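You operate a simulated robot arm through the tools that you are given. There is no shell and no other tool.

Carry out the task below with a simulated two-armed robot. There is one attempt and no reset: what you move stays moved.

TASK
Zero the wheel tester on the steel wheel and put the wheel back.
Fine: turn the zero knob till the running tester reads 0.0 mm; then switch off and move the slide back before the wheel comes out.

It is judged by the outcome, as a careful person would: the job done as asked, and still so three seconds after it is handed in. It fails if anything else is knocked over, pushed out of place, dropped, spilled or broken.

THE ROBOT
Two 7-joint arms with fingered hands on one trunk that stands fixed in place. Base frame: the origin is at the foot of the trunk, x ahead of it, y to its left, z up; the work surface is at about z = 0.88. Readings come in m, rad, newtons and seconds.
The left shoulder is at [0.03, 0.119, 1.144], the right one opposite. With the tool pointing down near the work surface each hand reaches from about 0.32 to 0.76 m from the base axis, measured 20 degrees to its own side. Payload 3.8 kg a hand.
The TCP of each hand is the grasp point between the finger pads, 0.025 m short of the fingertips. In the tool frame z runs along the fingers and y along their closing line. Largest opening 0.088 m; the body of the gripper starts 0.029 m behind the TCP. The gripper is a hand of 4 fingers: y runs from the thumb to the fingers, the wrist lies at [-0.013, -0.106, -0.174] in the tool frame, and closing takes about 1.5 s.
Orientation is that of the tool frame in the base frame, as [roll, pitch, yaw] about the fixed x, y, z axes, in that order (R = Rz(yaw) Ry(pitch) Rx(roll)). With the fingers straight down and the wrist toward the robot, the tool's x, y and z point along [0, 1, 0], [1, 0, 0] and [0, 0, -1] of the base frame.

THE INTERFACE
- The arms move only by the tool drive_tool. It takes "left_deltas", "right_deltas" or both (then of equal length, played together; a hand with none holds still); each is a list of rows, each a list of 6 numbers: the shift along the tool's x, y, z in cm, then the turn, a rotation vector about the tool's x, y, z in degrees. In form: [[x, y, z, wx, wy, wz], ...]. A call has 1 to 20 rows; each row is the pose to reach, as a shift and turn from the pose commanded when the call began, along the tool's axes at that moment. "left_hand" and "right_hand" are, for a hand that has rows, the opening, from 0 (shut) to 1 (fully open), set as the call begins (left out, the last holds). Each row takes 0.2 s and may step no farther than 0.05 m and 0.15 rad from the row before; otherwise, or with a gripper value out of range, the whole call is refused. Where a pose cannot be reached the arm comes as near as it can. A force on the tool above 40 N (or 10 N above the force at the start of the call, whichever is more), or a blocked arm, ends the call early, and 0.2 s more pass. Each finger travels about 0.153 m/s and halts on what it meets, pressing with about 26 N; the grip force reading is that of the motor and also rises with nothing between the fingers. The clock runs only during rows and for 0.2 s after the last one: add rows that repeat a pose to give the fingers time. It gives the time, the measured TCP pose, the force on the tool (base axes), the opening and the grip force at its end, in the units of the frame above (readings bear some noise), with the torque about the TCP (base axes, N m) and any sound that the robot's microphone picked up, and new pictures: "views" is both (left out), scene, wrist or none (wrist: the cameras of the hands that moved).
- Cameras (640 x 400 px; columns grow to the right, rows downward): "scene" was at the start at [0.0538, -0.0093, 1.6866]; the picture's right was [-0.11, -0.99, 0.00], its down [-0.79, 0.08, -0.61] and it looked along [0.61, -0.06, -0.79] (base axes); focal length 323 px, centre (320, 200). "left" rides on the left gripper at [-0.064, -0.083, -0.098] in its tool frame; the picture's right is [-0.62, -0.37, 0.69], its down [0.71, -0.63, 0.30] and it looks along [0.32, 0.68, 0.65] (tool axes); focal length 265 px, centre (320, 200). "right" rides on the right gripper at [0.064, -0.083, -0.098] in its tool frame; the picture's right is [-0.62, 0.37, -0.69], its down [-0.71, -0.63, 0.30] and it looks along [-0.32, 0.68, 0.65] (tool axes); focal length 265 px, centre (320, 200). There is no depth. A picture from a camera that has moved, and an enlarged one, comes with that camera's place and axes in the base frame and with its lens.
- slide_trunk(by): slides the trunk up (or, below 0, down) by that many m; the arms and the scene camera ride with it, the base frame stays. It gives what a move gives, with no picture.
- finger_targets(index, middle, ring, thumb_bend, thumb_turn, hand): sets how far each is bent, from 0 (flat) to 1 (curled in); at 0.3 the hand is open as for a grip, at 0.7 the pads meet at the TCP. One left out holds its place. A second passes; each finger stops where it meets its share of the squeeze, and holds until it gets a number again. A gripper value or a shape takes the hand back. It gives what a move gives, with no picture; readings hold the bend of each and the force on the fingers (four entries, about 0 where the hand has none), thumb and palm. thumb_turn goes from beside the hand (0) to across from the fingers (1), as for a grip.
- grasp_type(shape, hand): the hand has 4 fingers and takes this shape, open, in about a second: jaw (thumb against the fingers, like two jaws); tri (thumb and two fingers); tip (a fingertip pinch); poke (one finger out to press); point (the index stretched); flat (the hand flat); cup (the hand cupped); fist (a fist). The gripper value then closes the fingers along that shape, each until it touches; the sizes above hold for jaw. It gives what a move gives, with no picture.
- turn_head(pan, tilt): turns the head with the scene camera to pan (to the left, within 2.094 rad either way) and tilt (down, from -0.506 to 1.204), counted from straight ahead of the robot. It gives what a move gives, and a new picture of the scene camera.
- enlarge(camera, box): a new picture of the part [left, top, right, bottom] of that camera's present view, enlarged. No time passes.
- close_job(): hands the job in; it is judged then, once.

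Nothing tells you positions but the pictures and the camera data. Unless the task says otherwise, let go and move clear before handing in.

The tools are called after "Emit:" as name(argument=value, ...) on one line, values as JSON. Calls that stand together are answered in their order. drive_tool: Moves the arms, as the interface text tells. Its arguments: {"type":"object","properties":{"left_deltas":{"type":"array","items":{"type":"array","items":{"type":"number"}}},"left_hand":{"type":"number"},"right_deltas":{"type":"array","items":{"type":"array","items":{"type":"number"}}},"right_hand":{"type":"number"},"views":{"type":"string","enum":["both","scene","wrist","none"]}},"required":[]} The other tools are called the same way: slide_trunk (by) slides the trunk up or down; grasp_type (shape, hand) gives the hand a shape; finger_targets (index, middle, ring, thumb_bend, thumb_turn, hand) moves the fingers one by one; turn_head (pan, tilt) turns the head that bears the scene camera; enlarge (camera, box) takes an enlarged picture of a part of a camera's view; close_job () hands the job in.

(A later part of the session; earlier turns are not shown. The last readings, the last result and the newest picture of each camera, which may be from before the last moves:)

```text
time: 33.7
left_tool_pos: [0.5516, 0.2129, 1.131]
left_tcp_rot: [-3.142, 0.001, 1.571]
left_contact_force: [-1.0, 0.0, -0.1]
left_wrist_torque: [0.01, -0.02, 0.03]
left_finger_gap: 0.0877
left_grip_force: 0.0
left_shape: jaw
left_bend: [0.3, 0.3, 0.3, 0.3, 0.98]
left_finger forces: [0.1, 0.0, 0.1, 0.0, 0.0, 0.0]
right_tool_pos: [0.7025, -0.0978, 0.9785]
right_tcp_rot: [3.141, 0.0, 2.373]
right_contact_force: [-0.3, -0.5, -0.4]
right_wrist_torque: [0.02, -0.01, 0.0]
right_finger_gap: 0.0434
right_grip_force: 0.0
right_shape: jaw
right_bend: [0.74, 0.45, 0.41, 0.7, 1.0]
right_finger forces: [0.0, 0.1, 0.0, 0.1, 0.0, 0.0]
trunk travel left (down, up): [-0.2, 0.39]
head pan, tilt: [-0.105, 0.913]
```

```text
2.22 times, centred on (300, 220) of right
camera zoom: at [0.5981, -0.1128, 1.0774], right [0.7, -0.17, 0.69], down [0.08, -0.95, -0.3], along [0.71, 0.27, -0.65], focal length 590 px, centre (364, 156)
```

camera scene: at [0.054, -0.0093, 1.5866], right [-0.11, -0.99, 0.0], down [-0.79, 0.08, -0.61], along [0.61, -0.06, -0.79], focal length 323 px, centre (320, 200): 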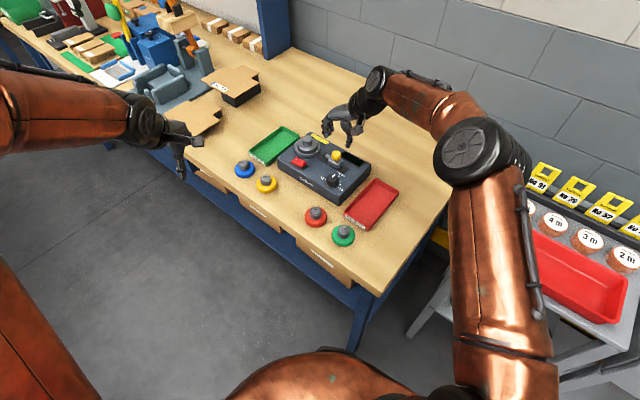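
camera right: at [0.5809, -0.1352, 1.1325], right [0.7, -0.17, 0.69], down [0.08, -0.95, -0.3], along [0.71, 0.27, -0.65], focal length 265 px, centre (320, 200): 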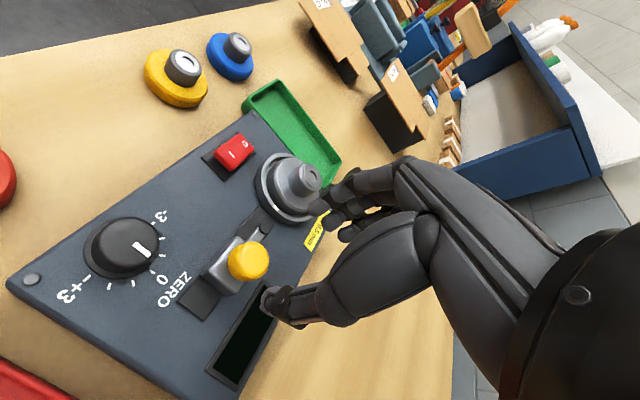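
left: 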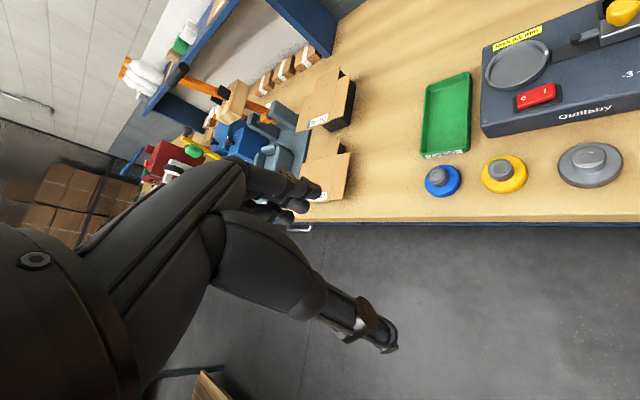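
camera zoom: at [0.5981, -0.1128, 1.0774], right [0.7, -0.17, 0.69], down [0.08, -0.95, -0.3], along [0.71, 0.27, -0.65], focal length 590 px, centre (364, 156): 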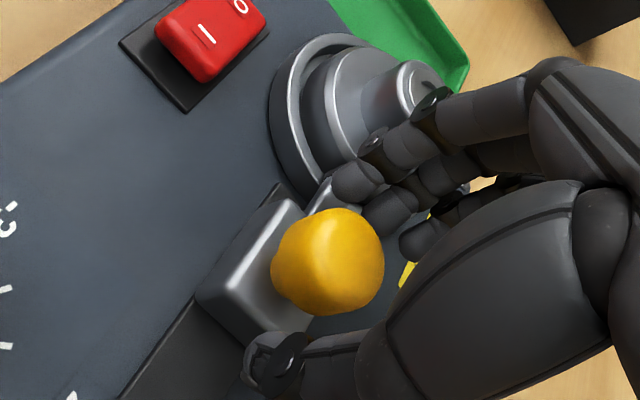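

The slide stayed forward against the wheel. I'll lift the hand well clear and change to the poke shape for the rocker switch.

Emit:
drive_tool(right_deltas=[[0, 0, -1, 0, 0, 0], [0, 0, -3, 0, 0, 0], [0, 0, -6, 0, 0, 0], [0, 0, -10, 0, 0, 0], [0, 0, -13, 0, 0, 0], [0, 0, -13, 0, 0, 0]], right_hand=0.5, views="none")

Emit:
grasp_type(shape="poke", hand="right")

Emit:
enlarge(camera="right", box=[0, 0, 640, 400])

Emit:
enlarge(camera="scene", box=[270, 60, 390, 200])

```text
time: 35.1
left_tool_pos: [0.5504, 0.2122, 1.131]
left_tcp_rot: [3.141, -0.001, 1.572]
left_contact_force: [0.0, 0.0, -0.7]
left_wrist_torque: [0.01, -0.03, 0.0]
left_finger_gap: 0.0876
left_grip_force: 0.0
left_shape: jaw
left_bend: [0.3, 0.3, 0.3, 0.3, 0.98]
left_finger forces: [0.0, 0.0, 0.1, 0.1, 0.0, 0.1]
right_tool_pos: [0.7011, -0.0985, 1.1085]
right_tcp_rot: [-3.141, 0.0, 2.373]
right_contact_force: [-0.3, 0.7, 0.2]
right_wrist_torque: [0.0, 0.0, -0.02]
right_finger_gap: 0.0435
right_grip_force: 0.2
right_shape: jaw
right_bend: [0.74, 0.45, 0.41, 0.7, 1.0]
right_finger forces: [0.0, 0.0, 0.0, 0.0, 0.0, 0.0]
trunk travel left (down, up): [-0.2, 0.39]
head pan, tilt: [-0.105, 0.913]
```

```text
time: 36.0
left_tool_pos: [0.551, 0.214, 1.1319]
left_tcp_rot: [3.141, 0.0, 1.57]
left_contact_force: [-0.2, 0.7, 0.1]
left_wrist_torque: [-0.01, 0.01, 0.02]
left_finger_gap: 0.0876
left_grip_force: 0.1
left_shape: jaw
left_bend: [0.3, 0.3, 0.3, 0.3, 0.98]
left_finger forces: [0.1, 0.0, 0.0, 0.0, 0.0, 0.1]
right_tool_pos: [0.7024, -0.0982, 1.1084]
right_tcp_rot: [-3.141, 0.002, 2.374]
right_contact_force: [-0.9, 0.2, 0.0]
right_wrist_torque: [-0.01, -0.03, 0.02]
right_finger_gap: 0.0002
right_grip_force: 0.0
right_shape: poke
right_bend: [0.7, 0.7, 0.99, 1.0, 1.0]
right_finger forces: [0.0, 0.0, 0.0, 0.0, 0.1, 0.1]
trunk travel left (down, up): [-0.2, 0.39]
head pan, tilt: [-0.105, 0.913]
```

```text
1.00 times, centred on (320, 200) of right (not enlarged: the box is as wide or as high as the picture)
camera zoom: at [0.5973, -0.1136, 1.2071], right [0.7, -0.17, 0.69], down [0.08, -0.95, -0.3], along [0.71, 0.27, -0.65], focal length 265 px, centre (320, 200)
```

zoom: 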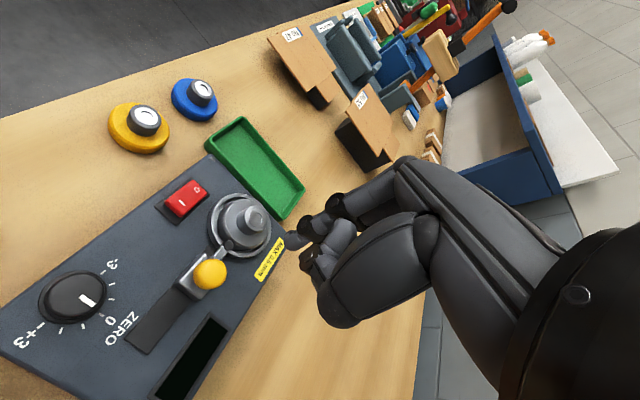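

```text
2.86 times, centred on (330, 130) of scene
camera zoom: at [0.0539, -0.0092, 1.5866], right [-0.11, -0.99, 0.0], down [-0.79, 0.08, -0.61], along [0.61, -0.06, -0.79], focal length 923 px, centre (291, 400)
```

zoom: 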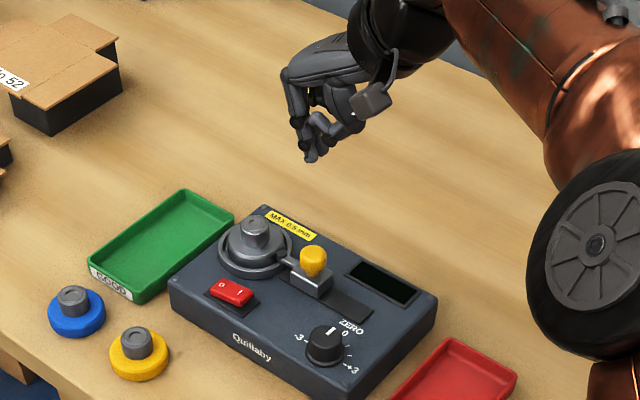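

The probe touches the wheel now. I'll look at where the poking fingertip is in the wrist picture.

Emit:
enlarge(camera="right", box=[250, 170, 410, 310])

Emit:
enlarge(camera="scene", box=[300, 130, 350, 180])

```text
2.86 times, centred on (330, 240) of right
camera zoom: at [0.5973, -0.1136, 1.2071], right [0.7, -0.17, 0.69], down [0.08, -0.95, -0.3], along [0.71, 0.27, -0.65], focal length 758 px, centre (291, 86)
```

zoom: 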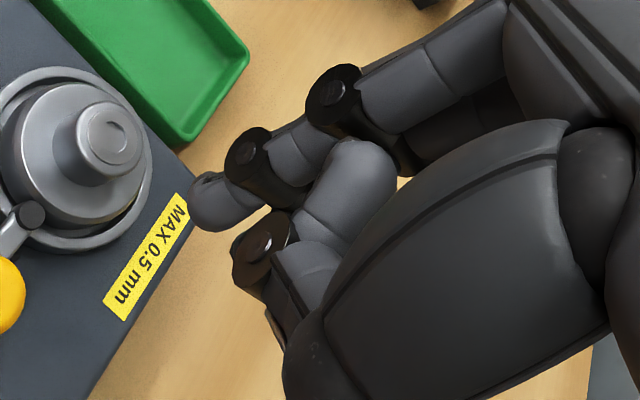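

```text
8.00 times, centred on (325, 155) of scene
camera zoom: at [0.0539, -0.0092, 1.5866], right [-0.11, -0.99, 0.0], down [-0.79, 0.08, -0.61], along [0.61, -0.06, -0.79], focal length 2583 px, centre (280, 560)
```

zoom: 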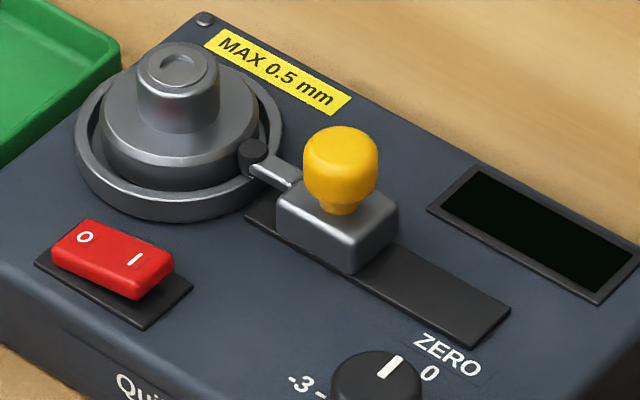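

The probe's black tip touches the wheel, and the fingertip is about 26 mm beyond the TCP, slightly to one side. I take the switch's "I" end as (0.687, -0.0235) and will move over it, then come down to about 2 cm above.

Emit:
drive_tool(right_deltas=[[2, 1.4, 0, 0, 0, 0], [4, 2.8, 0, 0, 0, 0], [5.76, 4.15, 0, 0, 0, 0], [5.76, 4.15, 4, 0, 0, 0], [5.76, 4.15, 8, 0, 0, 0], [5.76, 4.15, 11.5, 0, 0, 0], [5.76, 4.15, 11.5, 0, 0, 0]], views="both")

Emit:
enlarge(camera="right", box=[200, 150, 400, 310])

Emit:
enlarge(camera="scene", box=[280, 120, 340, 180])

```text
time: 37.6
left_tool_pos: [0.5504, 0.2134, 1.1318]
left_tcp_rot: [3.14, 0.0, 1.572]
left_contact_force: [-0.5, -0.7, 0.3]
left_wrist_torque: [0.01, 0.0, 0.01]
left_finger_gap: 0.0876
left_grip_force: 0.1
left_shape: jaw
left_bend: [0.3, 0.3, 0.3, 0.3, 0.98]
left_finger forces: [0.0, 0.0, 0.0, 0.0, 0.0, 0.0]
right_tool_pos: [0.6891, -0.0283, 0.9947]
right_tcp_rot: [-3.141, -0.001, 2.374]
right_contact_force: [-0.1, -0.1, -0.4]
right_wrist_torque: [-0.04, -0.01, 0.0]
right_finger_gap: 0.0001
right_grip_force: 0.1
right_shape: poke
right_bend: [0.7, 0.7, 0.99, 1.0, 1.0]
right_finger forces: [0.0, 0.0, 0.0, 0.0, 0.1, 0.0]
trunk travel left (down, up): [-0.2, 0.39]
head pan, tilt: [-0.105, 0.913]
camera scene: at [0.0535, -0.0092, 1.5866], right [-0.11, -0.99, 0.0], down [-0.79, 0.08, -0.61], along [0.61, -0.06, -0.79], focal length 323 px, centre (320, 200)
camera right: at [0.585, -0.0435, 1.0946], right [0.7, -0.17, 0.69], down [0.08, -0.95, -0.3], along [0.71, 0.27, -0.65], focal length 265 px, centre (320, 200)
```

scene: 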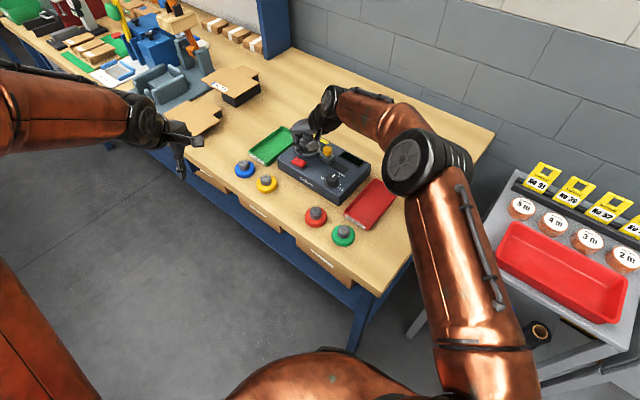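
right: 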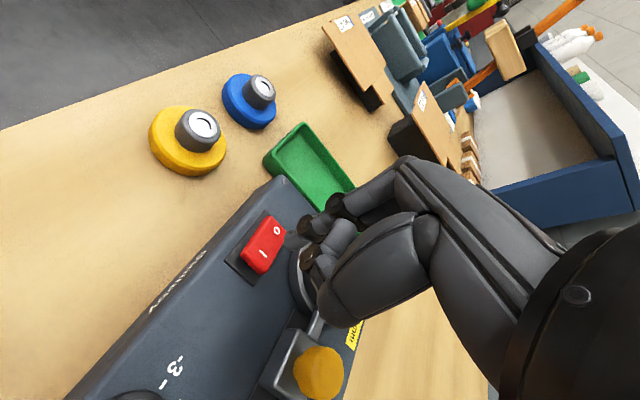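

```text
2.50 times, centred on (300, 230) of right
camera zoom: at [0.585, -0.0435, 1.0946], right [0.7, -0.17, 0.69], down [0.08, -0.95, -0.3], along [0.71, 0.27, -0.65], focal length 664 px, centre (370, 125)
```

zoom: 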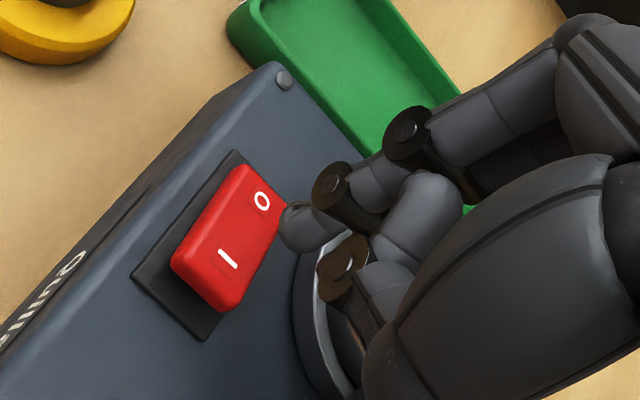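

```text
6.67 times, centred on (310, 150) of scene
camera zoom: at [0.0535, -0.0092, 1.5866], right [-0.11, -0.99, 0.0], down [-0.79, 0.08, -0.61], along [0.61, -0.06, -0.79], focal length 2153 px, centre (387, 533)
```

zoom: 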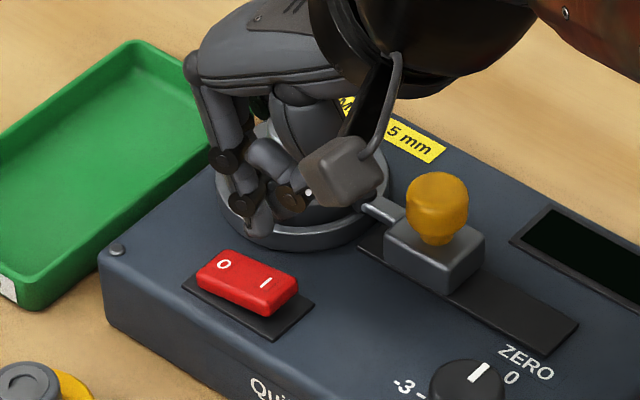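

The tip is about 5 mm short of the "I" mark. I'll correct and go down to just above the switch.

Emit:
drive_tool(right_deltas=[[-0.46, 0.2, 0.5, 0, 0, 0], [-0.46, 0.2, 1.5, 0, 0, 0], [-0.46, 0.2, 2.3, 0, 0, 0], [-0.46, 0.2, 2.3, 0, 0, 0]], views="none")

Emit:
enlarge(camera="right", box=[200, 170, 360, 310])

Emit:
enlarge(camera="scene", box=[285, 135, 330, 175])

```text
time: 38.6
left_tool_pos: [0.5493, 0.2144, 1.1309]
left_tcp_rot: [3.141, 0.0, 1.57]
left_contact_force: [-0.6, -0.2, -0.2]
left_wrist_torque: [-0.01, -0.02, -0.02]
left_finger_gap: 0.0876
left_grip_force: 0.2
left_shape: jaw
left_bend: [0.3, 0.3, 0.3, 0.3, 0.98]
left_finger forces: [0.1, 0.0, 0.1, 0.1, 0.0, 0.0]
right_tool_pos: [0.695, -0.0309, 0.9709]
right_tcp_rot: [3.14, 0.0, 2.374]
right_contact_force: [-0.3, -1.3, 0.0]
right_wrist_torque: [0.04, 0.03, 0.02]
right_finger_gap: 0.0
right_grip_force: 0.0
right_shape: poke
right_bend: [0.7, 0.7, 0.99, 1.0, 1.0]
right_finger forces: [0.1, 0.0, 0.0, 0.0, 0.0, 0.0]
trunk travel left (down, up): [-0.2, 0.39]
head pan, tilt: [-0.105, 0.913]
```

```text
2.86 times, centred on (280, 240) of right
camera zoom: at [0.5905, -0.0458, 1.0704], right [0.7, -0.17, 0.69], down [0.08, -0.95, -0.3], along [0.71, 0.27, -0.65], focal length 758 px, centre (434, 86)
```

zoom: 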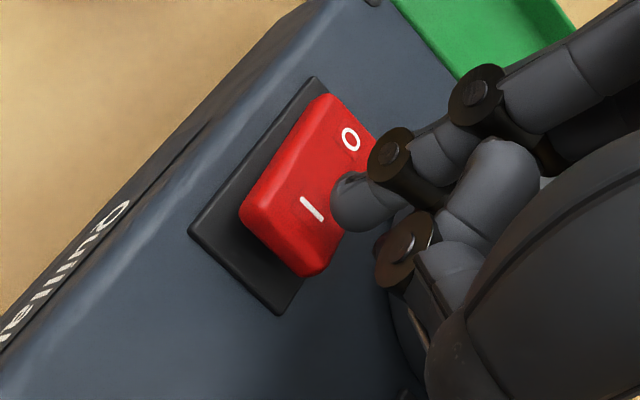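

```text
10.00 times, centred on (308, 155) of scene
camera zoom: at [0.0537, -0.0092, 1.5866], right [-0.11, -0.99, 0.0], down [-0.79, 0.08, -0.61], along [0.61, -0.06, -0.79], focal length 3229 px, centre (445, 650)
```

zoom: 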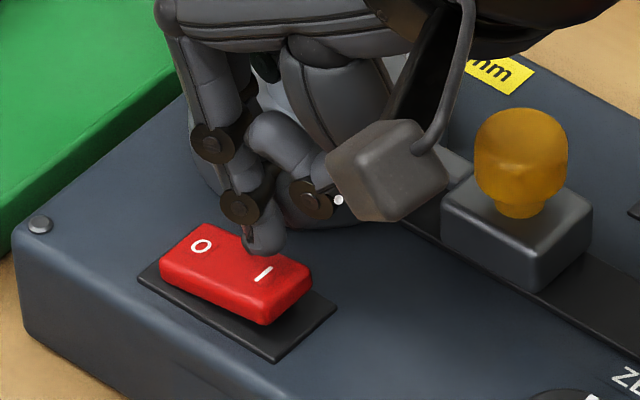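

The fingertip is about 8 mm above the "I" mark and lined up. I'll press down in small steps.

Emit:
drive_tool(right_deltas=[[0, 0, 0.4, 0, 0, 0], [0, 0, 0.7, 0, 0, 0], [0, 0, 0.9, 0, 0, 0], [0, 0, 1.1, 0, 0, 0], [0, 0, 1.3, 0, 0, 0]], views="none")

Emit:
enlarge(camera="scene", box=[290, 120, 370, 190])

```text
time: 39.8
left_tool_pos: [0.548, 0.2142, 1.1324]
left_tcp_rot: [3.14, 0.0, 1.572]
left_contact_force: [0.0, -0.4, -0.2]
left_wrist_torque: [0.06, -0.03, 0.03]
left_finger_gap: 0.0875
left_grip_force: 0.0
left_shape: jaw
left_bend: [0.3, 0.3, 0.3, 0.3, 0.98]
left_finger forces: [0.0, 0.0, 0.0, 0.0, 0.1, 0.1]
right_tool_pos: [0.6948, -0.0303, 0.9614]
right_tcp_rot: [3.136, 0.002, 2.372]
right_contact_force: [-1.2, 1.3, 20.1]
right_wrist_torque: [0.15, 0.08, 0.03]
right_finger_gap: 0.0
right_grip_force: 0.0
right_shape: poke
right_bend: [0.7, 0.7, 0.99, 1.0, 1.0]
right_finger forces: [19.4, 0.1, 0.1, 0.1, 0.0, 0.1]
trunk travel left (down, up): [-0.2, 0.39]
head pan, tilt: [-0.105, 0.913]
```

```text
5.71 times, centred on (330, 155) of scene
camera zoom: at [0.0508, -0.009, 1.5869], right [-0.11, -0.99, 0.0], down [-0.79, 0.08, -0.61], along [0.61, -0.06, -0.79], focal length 1845 px, centre (263, 457)
```

zoom: 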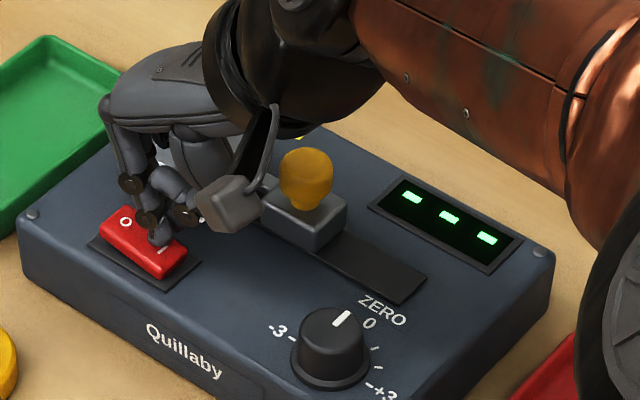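

The switch took: the display lit with three dashes. I'll lift the finger off and watch the display.

Emit:
drive_tool(right_deltas=[[0, 0, -1, 0, 0, 0], [0, 0, -3, 0, 0, 0], [0, 0, -6, 0, 0, 0], [0, 0, -10, 0, 0, 0], [0, 0, -12, 0, 0, 0], [0, 0, -12, 0, 0, 0]], views="none")

Emit:
enlarge(camera="scene", box=[280, 120, 370, 200])

```text
time: 41.2
left_tool_pos: [0.5512, 0.214, 1.1311]
left_tcp_rot: [-3.141, -0.001, 1.569]
left_contact_force: [-0.8, -0.7, -0.5]
left_wrist_torque: [0.01, 0.01, 0.0]
left_finger_gap: 0.0877
left_grip_force: 0.0
left_shape: jaw
left_bend: [0.3, 0.3, 0.3, 0.3, 0.98]
left_finger forces: [0.0, 0.1, 0.1, 0.1, 0.0, 0.0]
right_tool_pos: [0.6948, -0.0302, 1.0777]
right_tcp_rot: [3.141, -0.002, 2.374]
right_contact_force: [0.7, 0.3, 0.3]
right_wrist_torque: [-0.03, -0.05, 0.01]
right_finger_gap: 0.0
right_grip_force: 0.1
right_shape: poke
right_bend: [0.7, 0.7, 0.99, 1.0, 1.0]
right_finger forces: [0.0, 0.0, 0.0, 0.0, 0.1, 0.1]
trunk travel left (down, up): [-0.2, 0.39]
head pan, tilt: [-0.105, 0.913]
```

```text
5.00 times, centred on (325, 160) of scene
camera zoom: at [0.0538, -0.0092, 1.5866], right [-0.11, -0.99, 0.0], down [-0.79, 0.08, -0.61], along [0.61, -0.06, -0.79], focal length 1615 px, centre (295, 400)
```

zoom: 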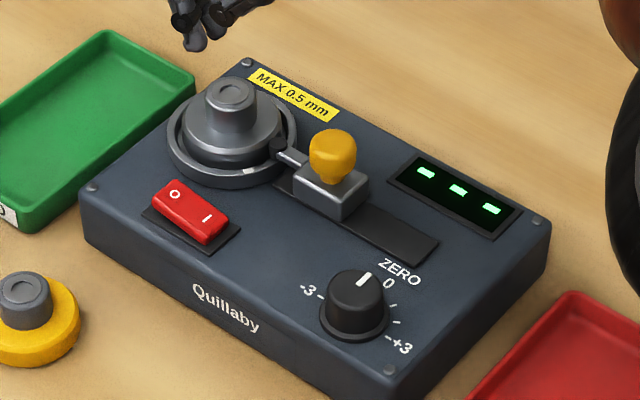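

The tester is running, with the rim mark moving, and shows dashes. I'll wait a bit while returning the hand to jaw shape, then look again.

Emit:
grasp_type(shape="jaw", hand="right")

Emit:
enlarge(camera="scene", box=[280, 120, 370, 200])

```text
time: 42.1
left_tool_pos: [0.5496, 0.2136, 1.131]
left_tcp_rot: [-3.14, 0.0, 1.57]
left_contact_force: [-0.2, -0.3, 0.2]
left_wrist_torque: [0.01, -0.02, 0.04]
left_finger_gap: 0.0878
left_grip_force: 0.1
left_shape: jaw
left_bend: [0.3, 0.3, 0.3, 0.3, 0.98]
left_finger forces: [0.0, 0.0, 0.0, 0.0, 0.0, 0.0]
right_tool_pos: [0.6956, -0.0301, 1.077]
right_tcp_rot: [3.14, 0.0, 2.373]
right_contact_force: [0.3, -0.3, 0.3]
right_wrist_torque: [0.03, 0.0, 0.01]
right_finger_gap: 0.0877
right_grip_force: 0.3
right_shape: jaw
right_bend: [0.3, 0.3, 0.3, 0.3, 0.98]
right_finger forces: [0.1, 0.1, 0.0, 0.1, 0.1, 0.0]
trunk travel left (down, up): [-0.2, 0.39]
head pan, tilt: [-0.105, 0.913]
```

```text
5.00 times, centred on (325, 160) of scene
camera zoom: at [0.0539, -0.0092, 1.5866], right [-0.11, -0.99, 0.0], down [-0.79, 0.08, -0.61], along [0.61, -0.06, -0.79], focal length 1615 px, centre (295, 400)
```

zoom: 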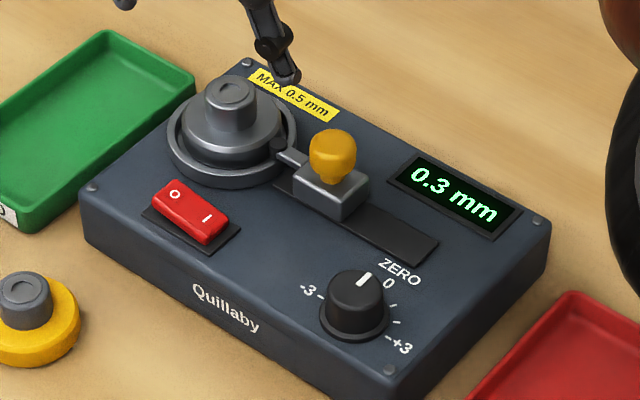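

The running tester reads 0.3 mm. So I can watch the display while turning, I'll turn the zero knob (at about (0.613, -0.099)) with the left hand coming from the left; the right hand retreats first while the left hand turns in place.

Emit:
drive_tool(right_deltas=[[-0.3, -1, -3, 0, 0, 4], [-0.6, -4, -5, 0, 0, 9], [-1, -8, -7, 0, 0, 14], [-1.4, -12, -8.5, 0, 0, 19], [-1.8, -16, -10, 0, 0, 24], [-2.2, -20, -11, 0, 0, 29], [-2.6, -24, -12, 0, 0, 34], [-3, -28, -12.3, 0, 0, 39], [-3.2, -30, -12.3, 0, 0, 43], [-3.27, -31.5, -12.3, 0, 0, 46]], left_deltas=[[0, 0, 0, 0, 0, 8], [0, 0, 0, 0, 0, 16], [0, 0, 0, 0, 0, 24], [0, 0, 0, 0, 0, 32], [0, 0, 0, 0, 0, 40], [0, 0, 0, 0, 0, 48], [0, 0, 0, 0, 0, 56], [0, 0, 0, 0, 0, 64], [0, 0, 0, 0, 0, 72], [0, 0, 0, 0, 0, 80]], left_hand=0.65, views="both")

Emit:
enlarge(camera="scene", box=[280, 120, 370, 200])

```text
time: 44.3
left_tool_pos: [0.5509, 0.2139, 1.1312]
left_tcp_rot: [-3.141, -0.002, 0.173]
left_contact_force: [-0.6, 0.2, 0.4]
left_wrist_torque: [-0.02, 0.02, -0.04]
left_finger_gap: 0.0576
left_grip_force: 0.0
left_shape: jaw
left_bend: [0.28, 0.39, 0.35, 0.61, 1.0]
left_finger forces: [0.0, 0.0, 0.0, 0.0, 0.0, 0.0]
right_tool_pos: [0.5005, -0.281, 1.2005]
right_tcp_rot: [3.141, 0.0, 1.569]
right_contact_force: [0.1, 0.1, -0.1]
right_wrist_torque: [-0.02, 0.0, -0.04]
right_finger_gap: 0.0879
right_grip_force: 0.0
right_shape: jaw
right_bend: [0.3, 0.3, 0.3, 0.3, 0.98]
right_finger forces: [0.0, 0.0, 0.0, 0.1, 0.0, 0.0]
trunk travel left (down, up): [-0.2, 0.39]
head pan, tilt: [-0.105, 0.913]
camera scene: at [0.0536, -0.0096, 1.5866], right [-0.11, -0.99, 0.0], down [-0.79, 0.08, -0.61], along [0.61, -0.06, -0.79], focal length 323 px, centre (320, 200)
camera right: at [0.4163, -0.2164, 1.2996], right [0.37, -0.62, 0.69], down [-0.63, -0.71, -0.3], along [0.68, -0.32, -0.65], focal length 265 px, centre (320, 200)
camera left: at [0.4721, 0.2842, 1.2282], right [-0.67, 0.26, -0.69], down [0.6, 0.74, -0.3], along [0.44, -0.62, -0.65], focal length 265 px, centre (320, 200)
```

scene: 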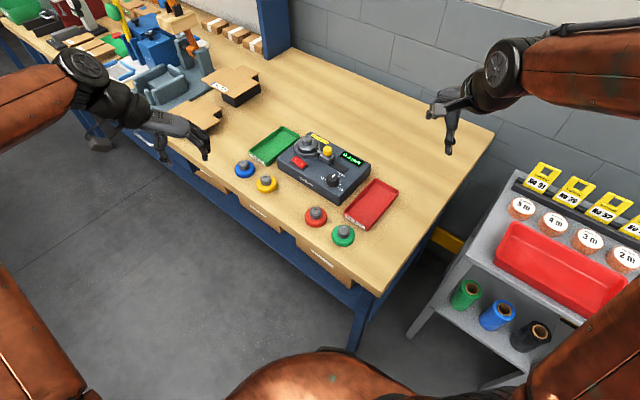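
right: 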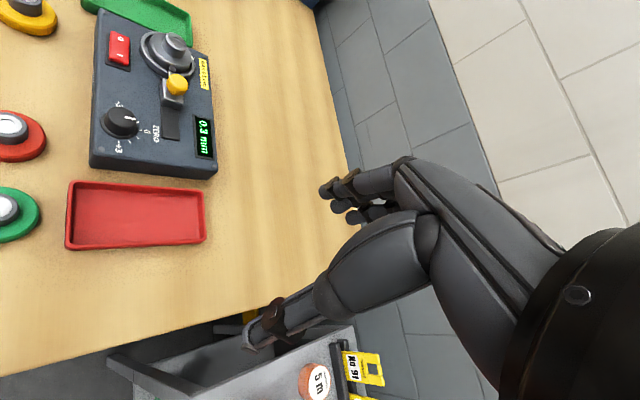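
left: 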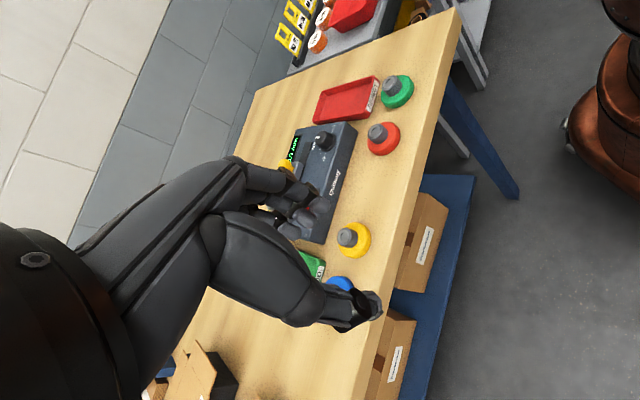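

```text
5.00 times, centred on (325, 160) of scene
camera zoom: at [0.0536, -0.0096, 1.5866], right [-0.11, -0.99, 0.0], down [-0.79, 0.08, -0.61], along [0.61, -0.06, -0.79], focal length 1615 px, centre (295, 400)
```

zoom: 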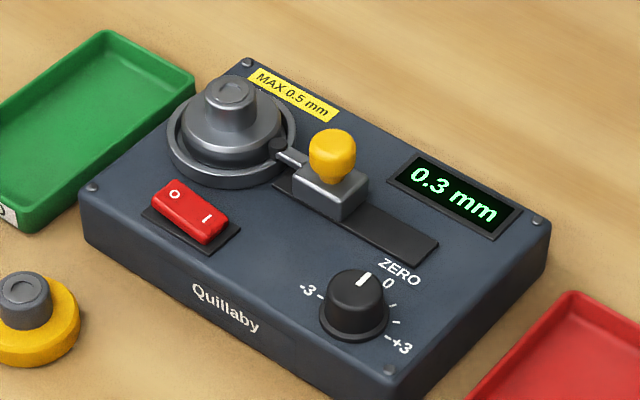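

The reading holds steady at 0.3 mm, and the right wrist camera also has a clear view of the dial and display from here. I'll enlarge that to see the knob and scale.

Emit:
enlarge(camera="right", box=[80, 80, 220, 190])

Emit:
enlarge(camera="scene", box=[325, 160, 365, 195])

```text
3.64 times, centred on (150, 135) of right
camera zoom: at [0.4163, -0.2164, 1.2996], right [0.37, -0.62, 0.69], down [-0.63, -0.71, -0.3], along [0.68, -0.32, -0.65], focal length 965 px, centre (938, 436)
```

zoom: 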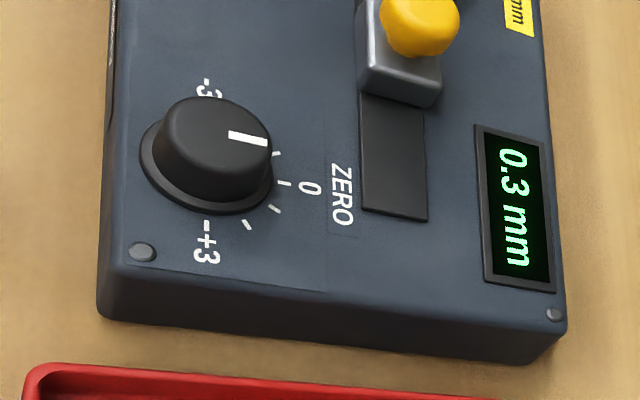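

```text
11.43 times, centred on (345, 178) of scene
camera zoom: at [0.0536, -0.0096, 1.5866], right [-0.11, -0.99, 0.0], down [-0.79, 0.08, -0.61], along [0.61, -0.06, -0.79], focal length 3690 px, centre (34, 457)
```

zoom: 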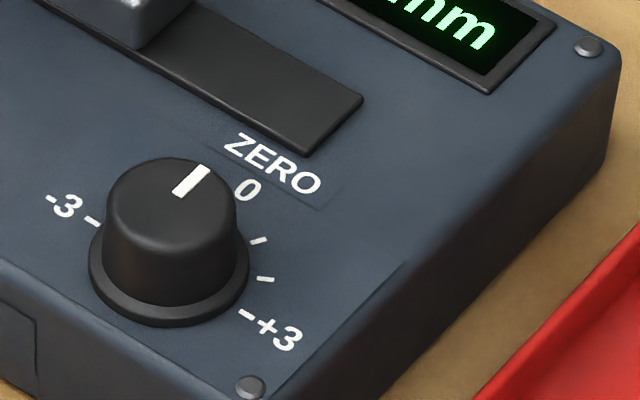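

The scale spans about 30° per unit, and the pointer sits roughly 8° past 0 toward +. I'll bring the left hand over the knob at a safe height.

Emit:
drive_tool(left_deltas=[[0.1, 4, 0, 0, 0, 0], [0.2, 8, 0, 0, 0, 0], [0.3, 12, 0, 0, 0, 0], [0.4, 16, 0, 0, 0, 0], [0.5, 20, 0, 0, 0, 0], [0.6, 24, 1, 0, 0, 0], [0.7, 28, 3, 0, 0, 0], [0.7, 31, 6, 0, 0, 0], [0.7, 31.9, 9.5, 0, 0, 0], [0.7, 31.9, 9.5, 0, 0, 0]], left_hand=0.65, views="both")

Emit:
enlarge(camera="left", box=[220, 130, 460, 330])

Emit:
enlarge(camera="right", box=[60, 20, 240, 190])

```text
time: 46.5
left_tool_pos: [0.6128, -0.0985, 1.0364]
left_tcp_rot: [-3.141, 0.0, 0.174]
left_contact_force: [0.3, 0.2, 0.3]
left_wrist_torque: [-0.03, 0.02, 0.03]
left_finger_gap: 0.0574
left_grip_force: 0.1
left_shape: jaw
left_bend: [0.28, 0.39, 0.35, 0.61, 1.0]
left_finger forces: [0.0, 0.1, 0.0, 0.0, 0.0, 0.0]
right_tool_pos: [0.5009, -0.2819, 1.2009]
right_tcp_rot: [-3.141, 0.0, 1.572]
right_contact_force: [-0.1, -0.5, -0.1]
right_wrist_torque: [0.0, 0.0, 0.0]
right_finger_gap: 0.0881
right_grip_force: 0.0
right_shape: jaw
right_bend: [0.3, 0.3, 0.3, 0.3, 0.98]
right_finger forces: [0.0, 0.1, 0.0, 0.0, 0.0, 0.1]
trunk travel left (down, up): [-0.2, 0.39]
head pan, tilt: [-0.105, 0.913]
camera scene: at [0.0534, -0.0094, 1.5866], right [-0.11, -0.99, 0.0], down [-0.79, 0.08, -0.61], along [0.61, -0.06, -0.79], focal length 323 px, centre (320, 200)
camera left: at [0.5347, -0.0281, 1.1331], right [-0.67, 0.26, -0.69], down [0.59, 0.74, -0.3], along [0.44, -0.62, -0.65], focal length 265 px, centre (320, 200)
```

scene: 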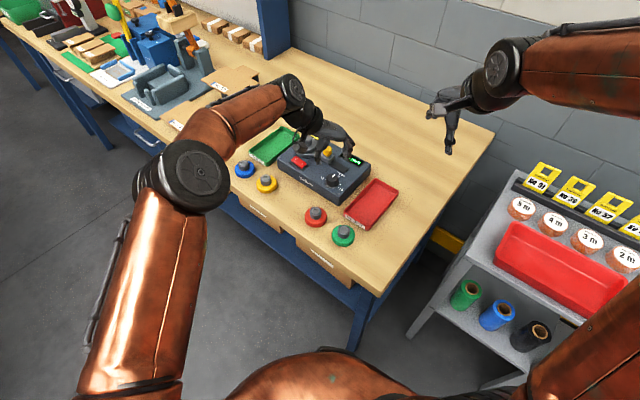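
left: 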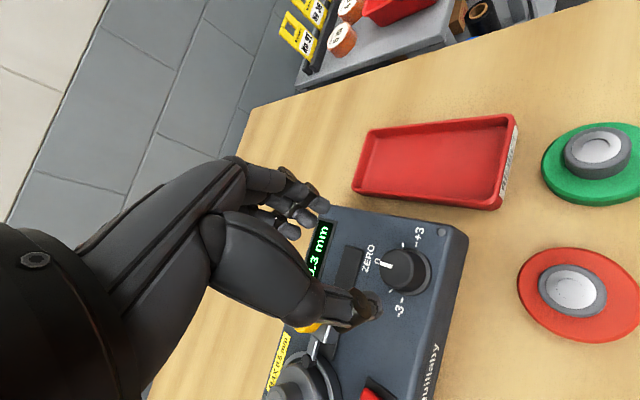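

```text
2.00 times, centred on (340, 230) of left
camera zoom: at [0.5347, -0.0281, 1.1331], right [-0.67, 0.26, -0.69], down [0.59, 0.74, -0.3], along [0.44, -0.62, -0.65], focal length 531 px, centre (280, 140)
```

zoom: 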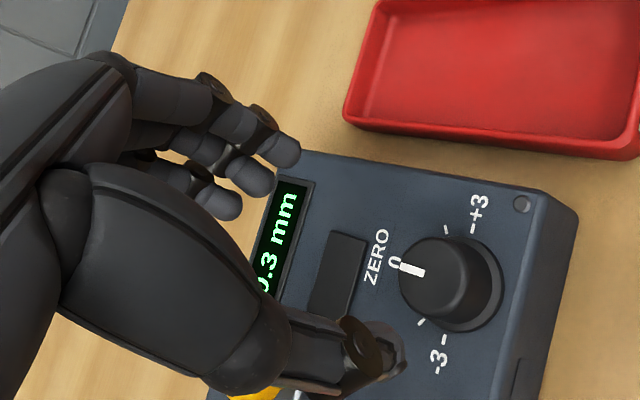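

```text
2.35 times, centred on (150, 105) of right
camera zoom: at [0.4162, -0.2164, 1.2998], right [0.37, -0.62, 0.69], down [-0.63, -0.71, -0.3], along [0.68, -0.32, -0.65], focal length 624 px, centre (720, 424)
```

zoom: 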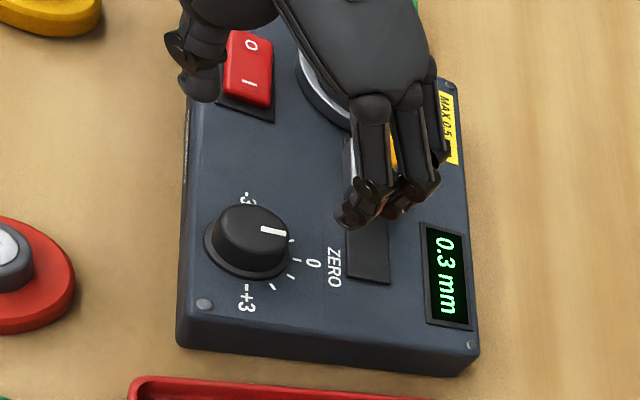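

The knob is right below the hand, within 1–2 mm. I'll descend so the fingertips straddle it.

Emit:
drive_tool(left_deltas=[[0.1, 0, 2, 0, 0, 0], [0.1, 0, 4, 0, 0, 0], [0.1, 0, 6, 0, 0, 0], [0.1, 0, 7.8, 0, 0, 0], [0.1, 0, 7.8, 0, 0, 0]], left_hand=0.65, views="none")

Emit:
enlarge(camera="left", box=[220, 130, 460, 330])

Emit:
enlarge(camera="right", box=[60, 40, 240, 190])

Emit:
enlarge(camera="scene", box=[290, 120, 380, 200])

```text
time: 47.7
left_tool_pos: [0.6137, -0.1008, 0.9587]
left_tcp_rot: [-3.141, 0.0, 0.175]
left_contact_force: [-0.1, 0.1, -0.4]
left_wrist_torque: [0.0, 0.01, 0.0]
left_finger_gap: 0.0576
left_grip_force: 0.0
left_shape: jaw
left_bend: [0.28, 0.39, 0.35, 0.61, 1.0]
left_finger forces: [0.0, 0.1, 0.1, 0.0, 0.1, 0.0]
right_tool_pos: [0.5009, -0.2821, 1.201]
right_tcp_rot: [-3.14, -0.001, 1.571]
right_contact_force: [0.1, 0.2, 0.1]
right_wrist_torque: [0.01, -0.01, 0.01]
right_finger_gap: 0.088
right_grip_force: 0.0
right_shape: jaw
right_bend: [0.3, 0.3, 0.3, 0.3, 0.98]
right_finger forces: [0.1, 0.0, 0.0, 0.1, 0.0, 0.1]
trunk travel left (down, up): [-0.2, 0.39]
head pan, tilt: [-0.105, 0.913]
```

```text
2.00 times, centred on (340, 230) of left
camera zoom: at [0.5352, -0.029, 1.0548], right [-0.67, 0.26, -0.69], down [0.59, 0.74, -0.3], along [0.44, -0.62, -0.65], focal length 531 px, centre (280, 140)
```

zoom: 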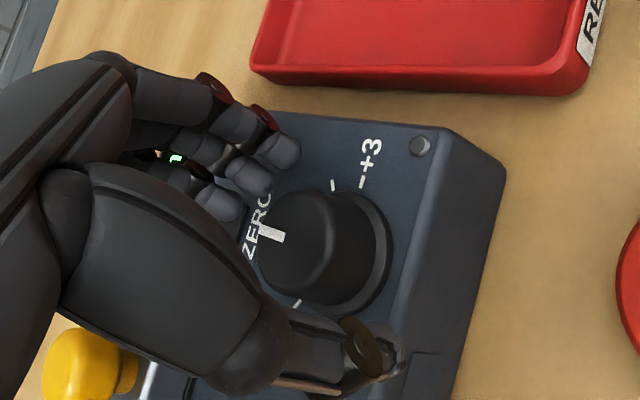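

```text
2.67 times, centred on (150, 115) of right
camera zoom: at [0.4164, -0.2163, 1.2997], right [0.37, -0.62, 0.69], down [-0.63, -0.71, -0.3], along [0.68, -0.32, -0.65], focal length 708 px, centre (773, 427)
```

zoom: 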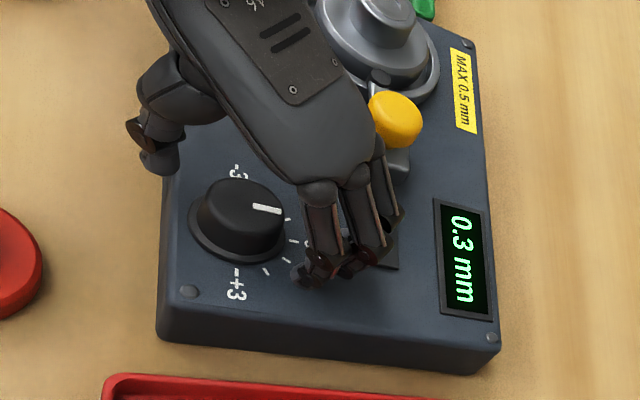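

```text
5.00 times, centred on (335, 160) of scene
camera zoom: at [0.0536, -0.0094, 1.5866], right [-0.11, -0.99, 0.0], down [-0.79, 0.08, -0.61], along [0.61, -0.06, -0.79], focal length 1615 px, centre (245, 400)
```

zoom: 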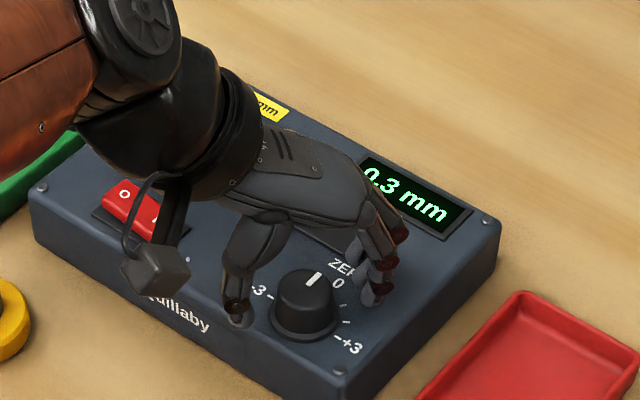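

The knob is between thumb and fingers, within about 2 mm of centre. I'll close on it and re-read the display.

Emit:
drive_tool(left_deltas=[[0, 0, 0, 0, 0, 0], [0, 0, 0, 0, 0, 0], [0, 0, 0, 0, 0, 0], [0, 0, 0, 0, 0, 0], [0, 0, 0, 0, 0, 0], [0, 0, 0, 0, 0, 0]], left_hand=0.1, views="none")

Emit:
enlarge(camera="right", box=[80, 60, 220, 190])

Emit:
enlarge(camera="scene", box=[310, 140, 370, 200])

```text
time: 49.1
left_tool_pos: [0.6128, -0.0986, 0.9593]
left_tcp_rot: [3.14, 0.0, 0.176]
left_contact_force: [-2.0, 1.6, 0.9]
left_wrist_torque: [0.0, 0.04, -0.01]
left_finger_gap: 0.0185
left_grip_force: 25.9
left_shape: jaw
left_bend: [0.73, 0.56, 0.65, 0.72, 1.0]
left_finger forces: [15.5, 9.2, 0.0, 0.1, 25.8, 0.1]
right_tool_pos: [0.5014, -0.2798, 1.2014]
right_tcp_rot: [-3.141, 0.0, 1.57]
right_contact_force: [0.5, 1.2, 0.2]
right_wrist_torque: [-0.01, 0.0, 0.0]
right_finger_gap: 0.0875
right_grip_force: 0.0
right_shape: jaw
right_bend: [0.3, 0.3, 0.3, 0.3, 0.98]
right_finger forces: [0.0, 0.0, 0.0, 0.1, 0.2, 0.1]
trunk travel left (down, up): [-0.2, 0.39]
head pan, tilt: [-0.105, 0.913]
```

```text
3.08 times, centred on (150, 125) of right
camera zoom: at [0.4163, -0.2161, 1.2998], right [0.37, -0.62, 0.69], down [-0.63, -0.71, -0.3], along [0.68, -0.32, -0.65], focal length 817 px, centre (843, 431)
```

zoom: 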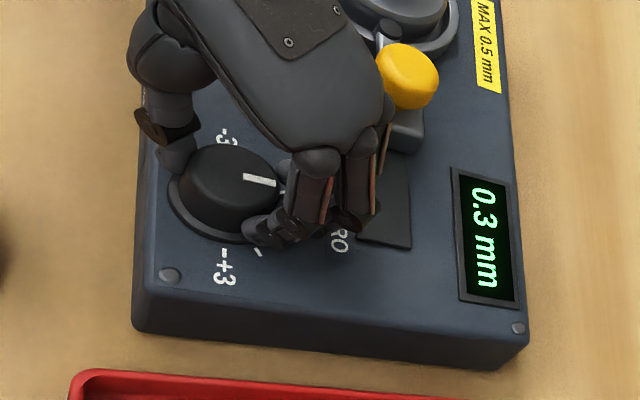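

```text
6.67 times, centred on (340, 170) of scene
camera zoom: at [0.0534, -0.0091, 1.5866], right [-0.11, -0.99, 0.0], down [-0.79, 0.08, -0.61], along [0.61, -0.06, -0.79], focal length 2153 px, centre (187, 400)
```

zoom: 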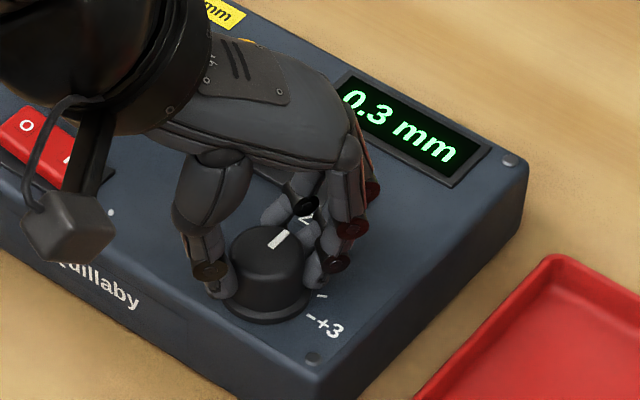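

The knob is gripped without changing the reading. I'll turn it 5° counter-clockwise (toward −) and see how the reading responds.

Emit:
drive_tool(left_deltas=[[0, 0, 0, 0, 0, -2], [0, 0, 0, 0, 0, -4], [0, 0, 0, 0, 0, -5], [0, 0, 0, 0, 0, -5], [0, 0, 0, 0, 0, -5]], left_hand=0.1, views="none")

Emit:
enlarge(camera="right", box=[80, 60, 220, 190])

Emit:
enlarge(camera="scene", box=[310, 140, 370, 200])

```text
time: 50.3
left_tool_pos: [0.6128, -0.1, 0.9582]
left_tcp_rot: [3.141, 0.0, 0.262]
left_contact_force: [-3.0, 1.1, -2.1]
left_wrist_torque: [0.01, 0.04, 0.02]
left_finger_gap: 0.0185
left_grip_force: 26.3
left_shape: jaw
left_bend: [0.73, 0.56, 0.65, 0.72, 1.0]
left_finger forces: [16.0, 8.8, 0.1, 0.0, 25.9, 0.0]
right_tool_pos: [0.5005, -0.2806, 1.2003]
right_tcp_rot: [3.141, -0.001, 1.573]
right_contact_force: [-0.3, -0.7, -0.6]
right_wrist_torque: [-0.01, 0.02, 0.02]
right_finger_gap: 0.0877
right_grip_force: 0.1
right_shape: jaw
right_bend: [0.3, 0.3, 0.3, 0.3, 0.98]
right_finger forces: [0.0, 0.0, 0.1, 0.0, 0.0, 0.1]
trunk travel left (down, up): [-0.2, 0.39]
head pan, tilt: [-0.105, 0.913]
```

```text
3.08 times, centred on (150, 125) of right
camera zoom: at [0.4164, -0.2162, 1.2997], right [0.37, -0.62, 0.69], down [-0.63, -0.71, -0.3], along [0.68, -0.32, -0.65], focal length 817 px, centre (843, 431)
```

zoom: 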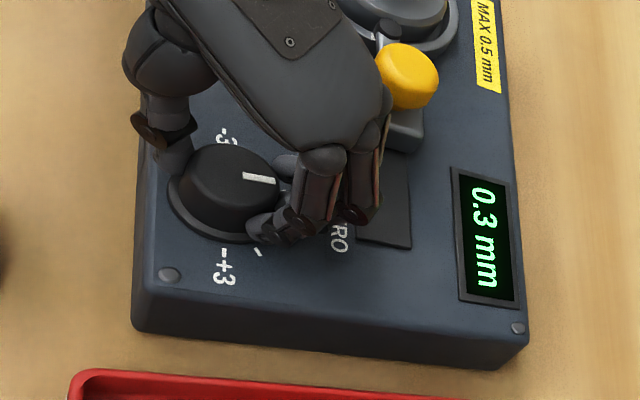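

```text
6.67 times, centred on (340, 170) of scene
camera zoom: at [0.0536, -0.0093, 1.5866], right [-0.11, -0.99, 0.0], down [-0.79, 0.08, -0.61], along [0.61, -0.06, -0.79], focal length 2153 px, centre (187, 400)
```

zoom: 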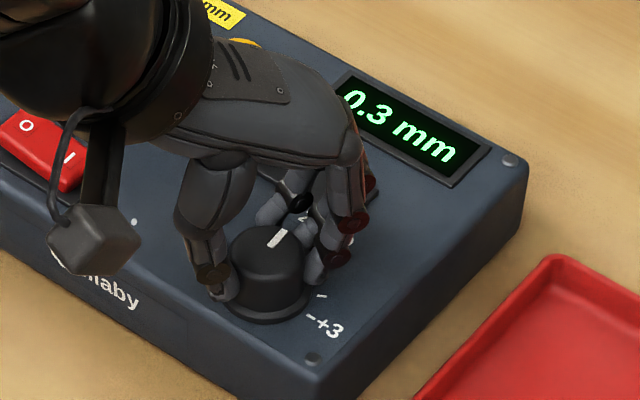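

The pointer turned slightly and the reading is still 0.3, so the dial must be coarser than I feared. I'll turn 12° further the same way.

Emit:
drive_tool(left_deltas=[[0, 0, 0, 0, 0, -4], [0, 0, 0, 0, 0, -8], [0, 0, 0, 0, 0, -12], [0, 0, 0, 0, 0, -12], [0, 0, 0, 0, 0, -12], [0, 0, 0, 0, 0, -12]], left_hand=0.1, views="none")

Emit:
enlarge(camera="right", box=[80, 60, 220, 190])

Emit:
enlarge(camera="scene", box=[310, 140, 370, 200])

```text
time: 51.7
left_tool_pos: [0.6132, -0.1003, 0.9592]
left_tcp_rot: [-3.139, 0.0, 0.472]
left_contact_force: [-4.1, -1.9, -8.4]
left_wrist_torque: [-0.03, 0.07, -0.01]
left_finger_gap: 0.0188
left_grip_force: 25.8
left_shape: jaw
left_bend: [0.73, 0.56, 0.65, 0.72, 1.0]
left_finger forces: [16.9, 8.5, 0.0, 0.1, 24.8, 0.1]
right_tool_pos: [0.5014, -0.2817, 1.2007]
right_tcp_rot: [3.141, 0.001, 1.57]
right_contact_force: [0.5, 0.4, -0.2]
right_wrist_torque: [-0.01, -0.01, 0.01]
right_finger_gap: 0.0878
right_grip_force: 0.1
right_shape: jaw
right_bend: [0.3, 0.3, 0.3, 0.3, 0.98]
right_finger forces: [0.0, 0.0, 0.0, 0.0, 0.1, 0.1]
trunk travel left (down, up): [-0.2, 0.39]
head pan, tilt: [-0.105, 0.913]
```

```text
3.08 times, centred on (150, 125) of right
camera zoom: at [0.4168, -0.2167, 1.2995], right [0.37, -0.62, 0.69], down [-0.63, -0.71, -0.3], along [0.68, -0.32, -0.65], focal length 817 px, centre (843, 431)
```

zoom: 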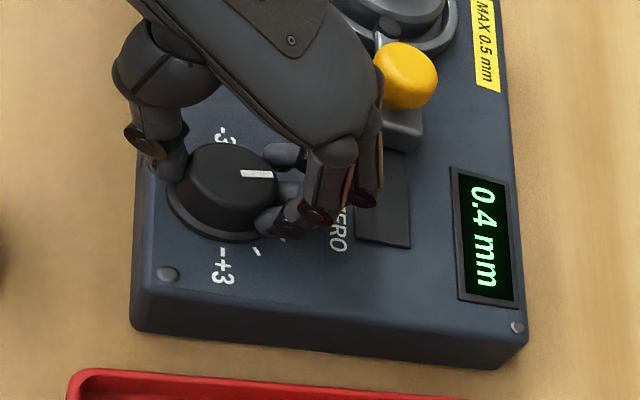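

```text
6.67 times, centred on (340, 170) of scene
camera zoom: at [0.0541, -0.0098, 1.5865], right [-0.11, -0.99, 0.0], down [-0.79, 0.08, -0.61], along [0.61, -0.06, -0.79], focal length 2153 px, centre (187, 400)
```

zoom: 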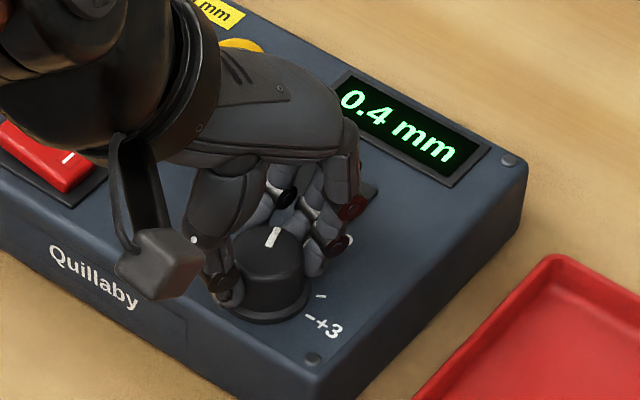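

Counter-clockwise raised it to 0.4, so I need to turn clockwise. I'll turn 28° clockwise and read again.

Emit:
drive_tool(left_deltas=[[0, 0, 0, 0, 0, 5], [0, 0, 0, 0, 0, 10], [0, 0, 0, 0, 0, 15], [0, 0, 0, 0, 0, 20], [0, 0, 0, 0, 0, 25], [0, 0, 0, 0, 0, 28], [0, 0, 0, 0, 0, 28], [0, 0, 0, 0, 0, 28]], left_hand=0.1, views="none")

Emit:
enlarge(camera="right", box=[80, 60, 220, 190])

Emit:
enlarge(camera="scene", box=[310, 140, 370, 200])

```text
time: 53.5
left_tool_pos: [0.6126, -0.0996, 0.9583]
left_tcp_rot: [-3.141, -0.001, -0.021]
left_contact_force: [-3.4, 2.4, -5.4]
left_wrist_torque: [0.06, 0.04, 0.02]
left_finger_gap: 0.0183
left_grip_force: 25.6
left_shape: jaw
left_bend: [0.73, 0.57, 0.65, 0.72, 1.0]
left_finger forces: [15.8, 8.1, 0.1, 0.0, 25.5, 0.1]
right_tool_pos: [0.4998, -0.2801, 1.2009]
right_tcp_rot: [3.141, 0.0, 1.571]
right_contact_force: [-0.5, 0.2, 0.4]
right_wrist_torque: [-0.02, 0.01, -0.03]
right_finger_gap: 0.0881
right_grip_force: 0.0
right_shape: jaw
right_bend: [0.3, 0.3, 0.3, 0.3, 0.98]
right_finger forces: [0.0, 0.1, 0.0, 0.0, 0.0, 0.1]
trunk travel left (down, up): [-0.2, 0.39]
head pan, tilt: [-0.105, 0.913]
```

```text
3.08 times, centred on (150, 125) of right
camera zoom: at [0.4167, -0.2161, 1.2997], right [0.37, -0.62, 0.69], down [-0.63, -0.71, -0.3], along [0.68, -0.32, -0.65], focal length 817 px, centre (843, 431)
```

zoom: 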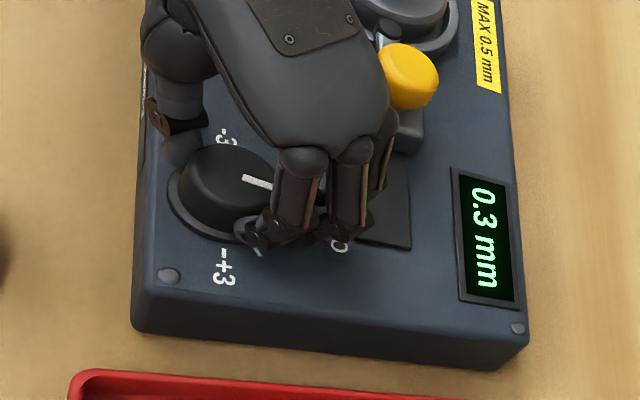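

```text
6.67 times, centred on (340, 170) of scene
camera zoom: at [0.054, -0.0091, 1.5866], right [-0.11, -0.99, 0.0], down [-0.79, 0.08, -0.61], along [0.61, -0.06, -0.79], focal length 2153 px, centre (187, 400)
```

zoom: 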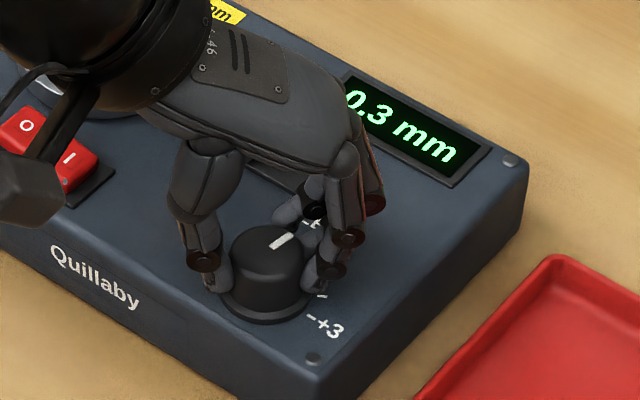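

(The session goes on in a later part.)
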